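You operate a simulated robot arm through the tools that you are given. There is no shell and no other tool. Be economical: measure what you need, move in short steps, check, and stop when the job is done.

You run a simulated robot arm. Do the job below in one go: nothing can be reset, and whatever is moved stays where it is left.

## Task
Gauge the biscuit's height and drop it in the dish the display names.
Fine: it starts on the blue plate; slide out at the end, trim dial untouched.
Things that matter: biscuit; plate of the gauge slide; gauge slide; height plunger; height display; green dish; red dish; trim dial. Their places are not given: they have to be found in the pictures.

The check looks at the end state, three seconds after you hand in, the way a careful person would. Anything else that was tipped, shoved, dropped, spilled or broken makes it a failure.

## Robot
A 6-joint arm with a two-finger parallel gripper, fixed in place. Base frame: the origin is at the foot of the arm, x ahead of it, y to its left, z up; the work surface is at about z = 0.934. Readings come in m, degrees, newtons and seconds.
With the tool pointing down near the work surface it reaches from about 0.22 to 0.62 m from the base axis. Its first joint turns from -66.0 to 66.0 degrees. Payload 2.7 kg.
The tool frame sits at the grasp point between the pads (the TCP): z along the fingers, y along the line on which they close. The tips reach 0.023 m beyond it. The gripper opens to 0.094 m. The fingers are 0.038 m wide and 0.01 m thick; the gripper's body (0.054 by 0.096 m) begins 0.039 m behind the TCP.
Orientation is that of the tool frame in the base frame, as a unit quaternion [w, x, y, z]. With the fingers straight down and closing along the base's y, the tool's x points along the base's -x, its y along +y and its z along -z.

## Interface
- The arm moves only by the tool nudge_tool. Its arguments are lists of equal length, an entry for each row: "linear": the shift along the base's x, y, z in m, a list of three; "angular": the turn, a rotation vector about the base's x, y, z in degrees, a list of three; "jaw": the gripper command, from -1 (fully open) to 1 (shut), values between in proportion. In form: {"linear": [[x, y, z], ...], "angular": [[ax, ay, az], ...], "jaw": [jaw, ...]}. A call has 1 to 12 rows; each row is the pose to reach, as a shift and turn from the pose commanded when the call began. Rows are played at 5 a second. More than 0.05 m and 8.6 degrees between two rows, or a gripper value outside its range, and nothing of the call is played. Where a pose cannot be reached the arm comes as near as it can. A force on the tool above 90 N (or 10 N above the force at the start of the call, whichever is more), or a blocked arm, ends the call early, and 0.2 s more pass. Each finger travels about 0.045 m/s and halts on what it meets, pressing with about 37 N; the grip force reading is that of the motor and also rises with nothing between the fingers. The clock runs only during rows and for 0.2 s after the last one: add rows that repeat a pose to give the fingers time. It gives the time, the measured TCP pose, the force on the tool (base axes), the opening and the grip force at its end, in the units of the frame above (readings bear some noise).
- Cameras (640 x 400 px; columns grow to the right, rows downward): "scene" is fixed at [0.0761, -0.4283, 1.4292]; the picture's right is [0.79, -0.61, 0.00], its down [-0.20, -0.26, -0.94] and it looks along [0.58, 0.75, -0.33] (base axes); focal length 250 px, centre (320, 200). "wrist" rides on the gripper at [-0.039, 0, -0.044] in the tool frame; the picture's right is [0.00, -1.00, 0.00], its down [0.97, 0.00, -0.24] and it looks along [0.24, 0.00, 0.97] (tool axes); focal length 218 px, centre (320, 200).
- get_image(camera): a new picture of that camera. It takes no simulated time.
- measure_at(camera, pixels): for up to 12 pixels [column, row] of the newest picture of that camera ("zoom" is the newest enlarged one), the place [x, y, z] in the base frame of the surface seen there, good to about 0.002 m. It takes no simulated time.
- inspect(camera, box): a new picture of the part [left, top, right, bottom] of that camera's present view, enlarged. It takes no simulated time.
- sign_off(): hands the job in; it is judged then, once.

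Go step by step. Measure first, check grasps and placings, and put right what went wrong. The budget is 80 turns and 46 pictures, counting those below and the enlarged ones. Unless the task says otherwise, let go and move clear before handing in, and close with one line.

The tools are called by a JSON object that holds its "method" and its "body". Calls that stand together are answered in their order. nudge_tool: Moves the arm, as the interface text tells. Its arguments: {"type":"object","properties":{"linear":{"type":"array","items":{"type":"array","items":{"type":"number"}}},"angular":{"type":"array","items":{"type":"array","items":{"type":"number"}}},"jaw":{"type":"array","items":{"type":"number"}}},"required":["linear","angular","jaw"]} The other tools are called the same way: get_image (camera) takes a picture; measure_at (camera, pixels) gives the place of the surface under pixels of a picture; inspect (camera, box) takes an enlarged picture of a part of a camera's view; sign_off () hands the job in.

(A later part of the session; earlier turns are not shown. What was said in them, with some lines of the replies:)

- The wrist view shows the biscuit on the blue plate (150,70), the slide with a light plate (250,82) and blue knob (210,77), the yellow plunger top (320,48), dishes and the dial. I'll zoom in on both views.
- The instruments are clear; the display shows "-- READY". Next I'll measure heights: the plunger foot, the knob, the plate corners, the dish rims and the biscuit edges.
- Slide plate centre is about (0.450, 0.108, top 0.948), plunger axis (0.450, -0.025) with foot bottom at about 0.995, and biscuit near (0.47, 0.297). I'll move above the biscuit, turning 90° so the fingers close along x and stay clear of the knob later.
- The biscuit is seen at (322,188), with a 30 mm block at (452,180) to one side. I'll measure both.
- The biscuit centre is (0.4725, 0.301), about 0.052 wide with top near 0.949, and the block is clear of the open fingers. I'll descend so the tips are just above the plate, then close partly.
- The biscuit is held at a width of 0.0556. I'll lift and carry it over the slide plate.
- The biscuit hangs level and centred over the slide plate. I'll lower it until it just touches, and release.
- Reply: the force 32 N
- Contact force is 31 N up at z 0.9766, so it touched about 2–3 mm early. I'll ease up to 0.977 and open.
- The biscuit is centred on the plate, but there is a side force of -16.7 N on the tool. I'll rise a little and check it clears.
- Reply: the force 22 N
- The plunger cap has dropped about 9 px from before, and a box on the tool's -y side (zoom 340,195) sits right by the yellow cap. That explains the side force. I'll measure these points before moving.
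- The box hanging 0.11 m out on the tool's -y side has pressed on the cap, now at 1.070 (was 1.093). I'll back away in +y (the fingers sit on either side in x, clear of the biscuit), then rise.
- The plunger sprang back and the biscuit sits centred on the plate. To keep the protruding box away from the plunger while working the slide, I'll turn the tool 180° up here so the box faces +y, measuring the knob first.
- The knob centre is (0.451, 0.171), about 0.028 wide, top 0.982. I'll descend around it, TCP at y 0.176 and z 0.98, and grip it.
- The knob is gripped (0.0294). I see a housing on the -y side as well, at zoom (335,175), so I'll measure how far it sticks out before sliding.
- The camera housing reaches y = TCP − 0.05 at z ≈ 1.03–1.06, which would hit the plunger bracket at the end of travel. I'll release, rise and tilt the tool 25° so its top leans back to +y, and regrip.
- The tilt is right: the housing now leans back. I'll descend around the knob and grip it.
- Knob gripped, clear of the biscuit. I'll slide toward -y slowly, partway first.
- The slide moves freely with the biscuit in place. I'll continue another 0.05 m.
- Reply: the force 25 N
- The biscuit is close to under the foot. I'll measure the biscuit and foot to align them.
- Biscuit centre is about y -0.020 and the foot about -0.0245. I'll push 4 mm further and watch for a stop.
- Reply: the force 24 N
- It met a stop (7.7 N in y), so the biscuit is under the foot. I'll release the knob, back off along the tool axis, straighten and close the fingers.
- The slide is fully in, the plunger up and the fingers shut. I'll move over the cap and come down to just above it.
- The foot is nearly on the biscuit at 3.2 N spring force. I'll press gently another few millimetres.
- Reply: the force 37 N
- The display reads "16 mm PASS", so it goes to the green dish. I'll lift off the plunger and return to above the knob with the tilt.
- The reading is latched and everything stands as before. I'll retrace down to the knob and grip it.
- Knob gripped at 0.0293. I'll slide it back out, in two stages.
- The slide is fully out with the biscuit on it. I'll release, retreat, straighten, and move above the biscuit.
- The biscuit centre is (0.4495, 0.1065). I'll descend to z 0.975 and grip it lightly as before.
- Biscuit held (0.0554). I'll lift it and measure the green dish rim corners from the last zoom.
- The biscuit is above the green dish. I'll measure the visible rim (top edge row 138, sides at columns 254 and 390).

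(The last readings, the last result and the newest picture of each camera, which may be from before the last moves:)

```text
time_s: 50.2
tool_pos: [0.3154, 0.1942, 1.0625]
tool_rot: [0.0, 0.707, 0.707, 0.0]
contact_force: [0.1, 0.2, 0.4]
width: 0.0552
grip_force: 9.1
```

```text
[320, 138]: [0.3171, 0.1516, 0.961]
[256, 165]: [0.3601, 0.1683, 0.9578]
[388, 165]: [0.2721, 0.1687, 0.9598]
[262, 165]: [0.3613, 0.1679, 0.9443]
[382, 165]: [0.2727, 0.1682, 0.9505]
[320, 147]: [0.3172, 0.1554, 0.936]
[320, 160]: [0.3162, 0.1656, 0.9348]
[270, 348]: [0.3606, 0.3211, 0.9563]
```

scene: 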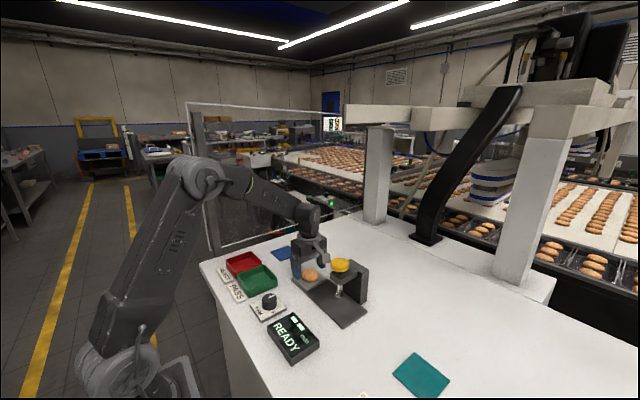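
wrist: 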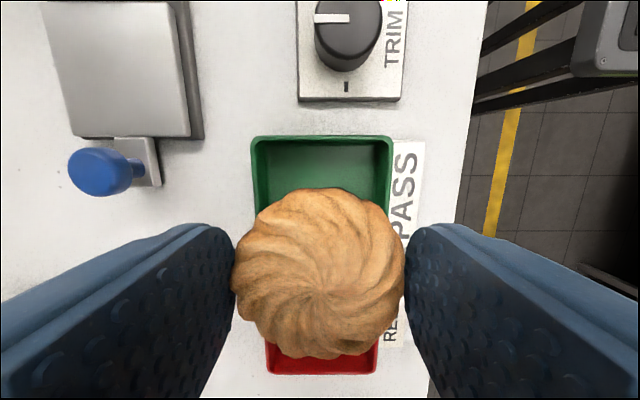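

Inner dish spans x 0.273–0.361 with centre about (0.317, 0.196), floor 0.935. I'll lower the biscuit to just above the floor and open only slightly to 0.061, then rise.

{"method": "nudge_tool", "body": {"linear": [[0.0016, 0.002, -0.03], [0.0016, 0.002, -0.06], [0.0016, 0.002, -0.08], [0.0016, 0.002, -0.095], [0.0016, 0.002, -0.095], [0.0016, 0.002, -0.095], [0.0016, 0.002, -0.095], [0.0016, 0.002, -0.095]], "angular": [[0, 0, 0], [0, 0, 0], [0, 0, 0], [0, 0, 0], [0, 0, 0], [0, 0, 0], [0, 0, 0], [0, 0, 0]], "jaw": [0.12, 0.12, 0.12, 0.12, 0.12, -0.3, -0.3, -0.3]}}

{"method": "get_image", "body": {"camera": "wrist"}}

```text
time_s: 52.0
tool_pos: [0.3189, 0.1947, 0.967]
tool_rot: [0.0, 0.707, 0.707, -0.001]
contact_force: [-1.8, 0.2, -1.8]
width: 0.0602
grip_force: 0.1
```

```text
13 pictures are left
```

wrist: 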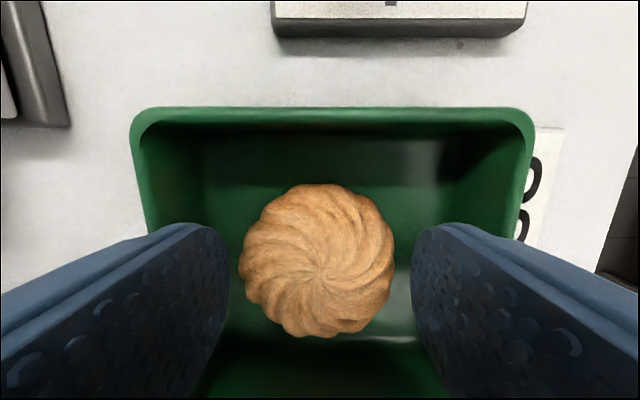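

The biscuit has settled in the green dish, clear of both fingers. I'll rise straight up and check the scene.

{"method": "nudge_tool", "body": {"linear": [[0, 0, 0.015], [0, 0, 0.04], [0, 0, 0.08], [0, 0, 0.12], [0, 0, 0.16], [0, 0, 0.2], [0, 0, 0.2]], "angular": [[0, 0, 0], [0, 0, 0], [0, 0, 0], [0, 0, 0], [0, 0, 0], [0, 0, 0], [0, 0, 0]], "jaw": [-0.3, -0.3, -0.3, -0.3, -0.3, -0.3, -0.3]}}

{"method": "inspect", "body": {"camera": "scene", "box": [200, 220, 400, 370]}}

{"method": "get_image", "body": {"camera": "wrist"}}

```text
time_s: 53.6
tool_pos: [0.3181, 0.1952, 1.1674]
tool_rot: [0.001, 0.708, 0.707, -0.001]
contact_force: [0.1, 1.2, 0.8]
width: 0.0611
grip_force: 0.1
```

```text
2.67 times, centred on (300, 295) of scene
```

zoom: 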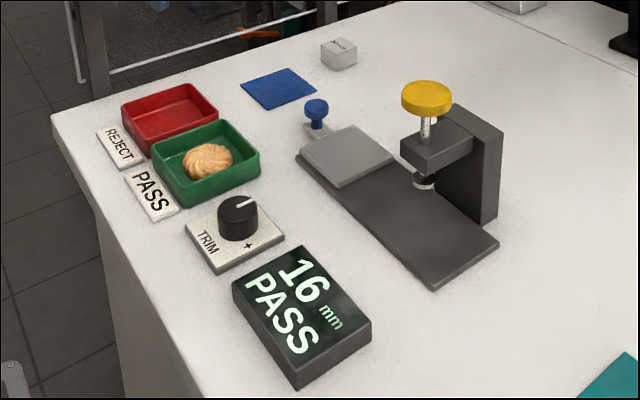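

```text
11 pictures are left
```

wrist: 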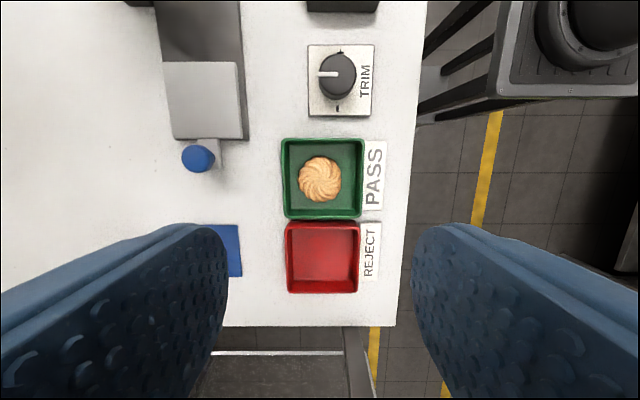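

The biscuit lies in the green dish, the slide is out, the plunger is up, and the dial and everything else are as at the start. The gripper is clear, so I'm handing in.

{"method": "sign_off", "body": {}}

```text
The job is handed in.
```

The biscuit measured 16 mm and the display said PASS, so I put it in the green dish; the slide is back out and the trim dial was not touched. While I was placing the biscuit, the gripper briefly pressed the empty plunger down; it sprang back up undamaged before the measurement.
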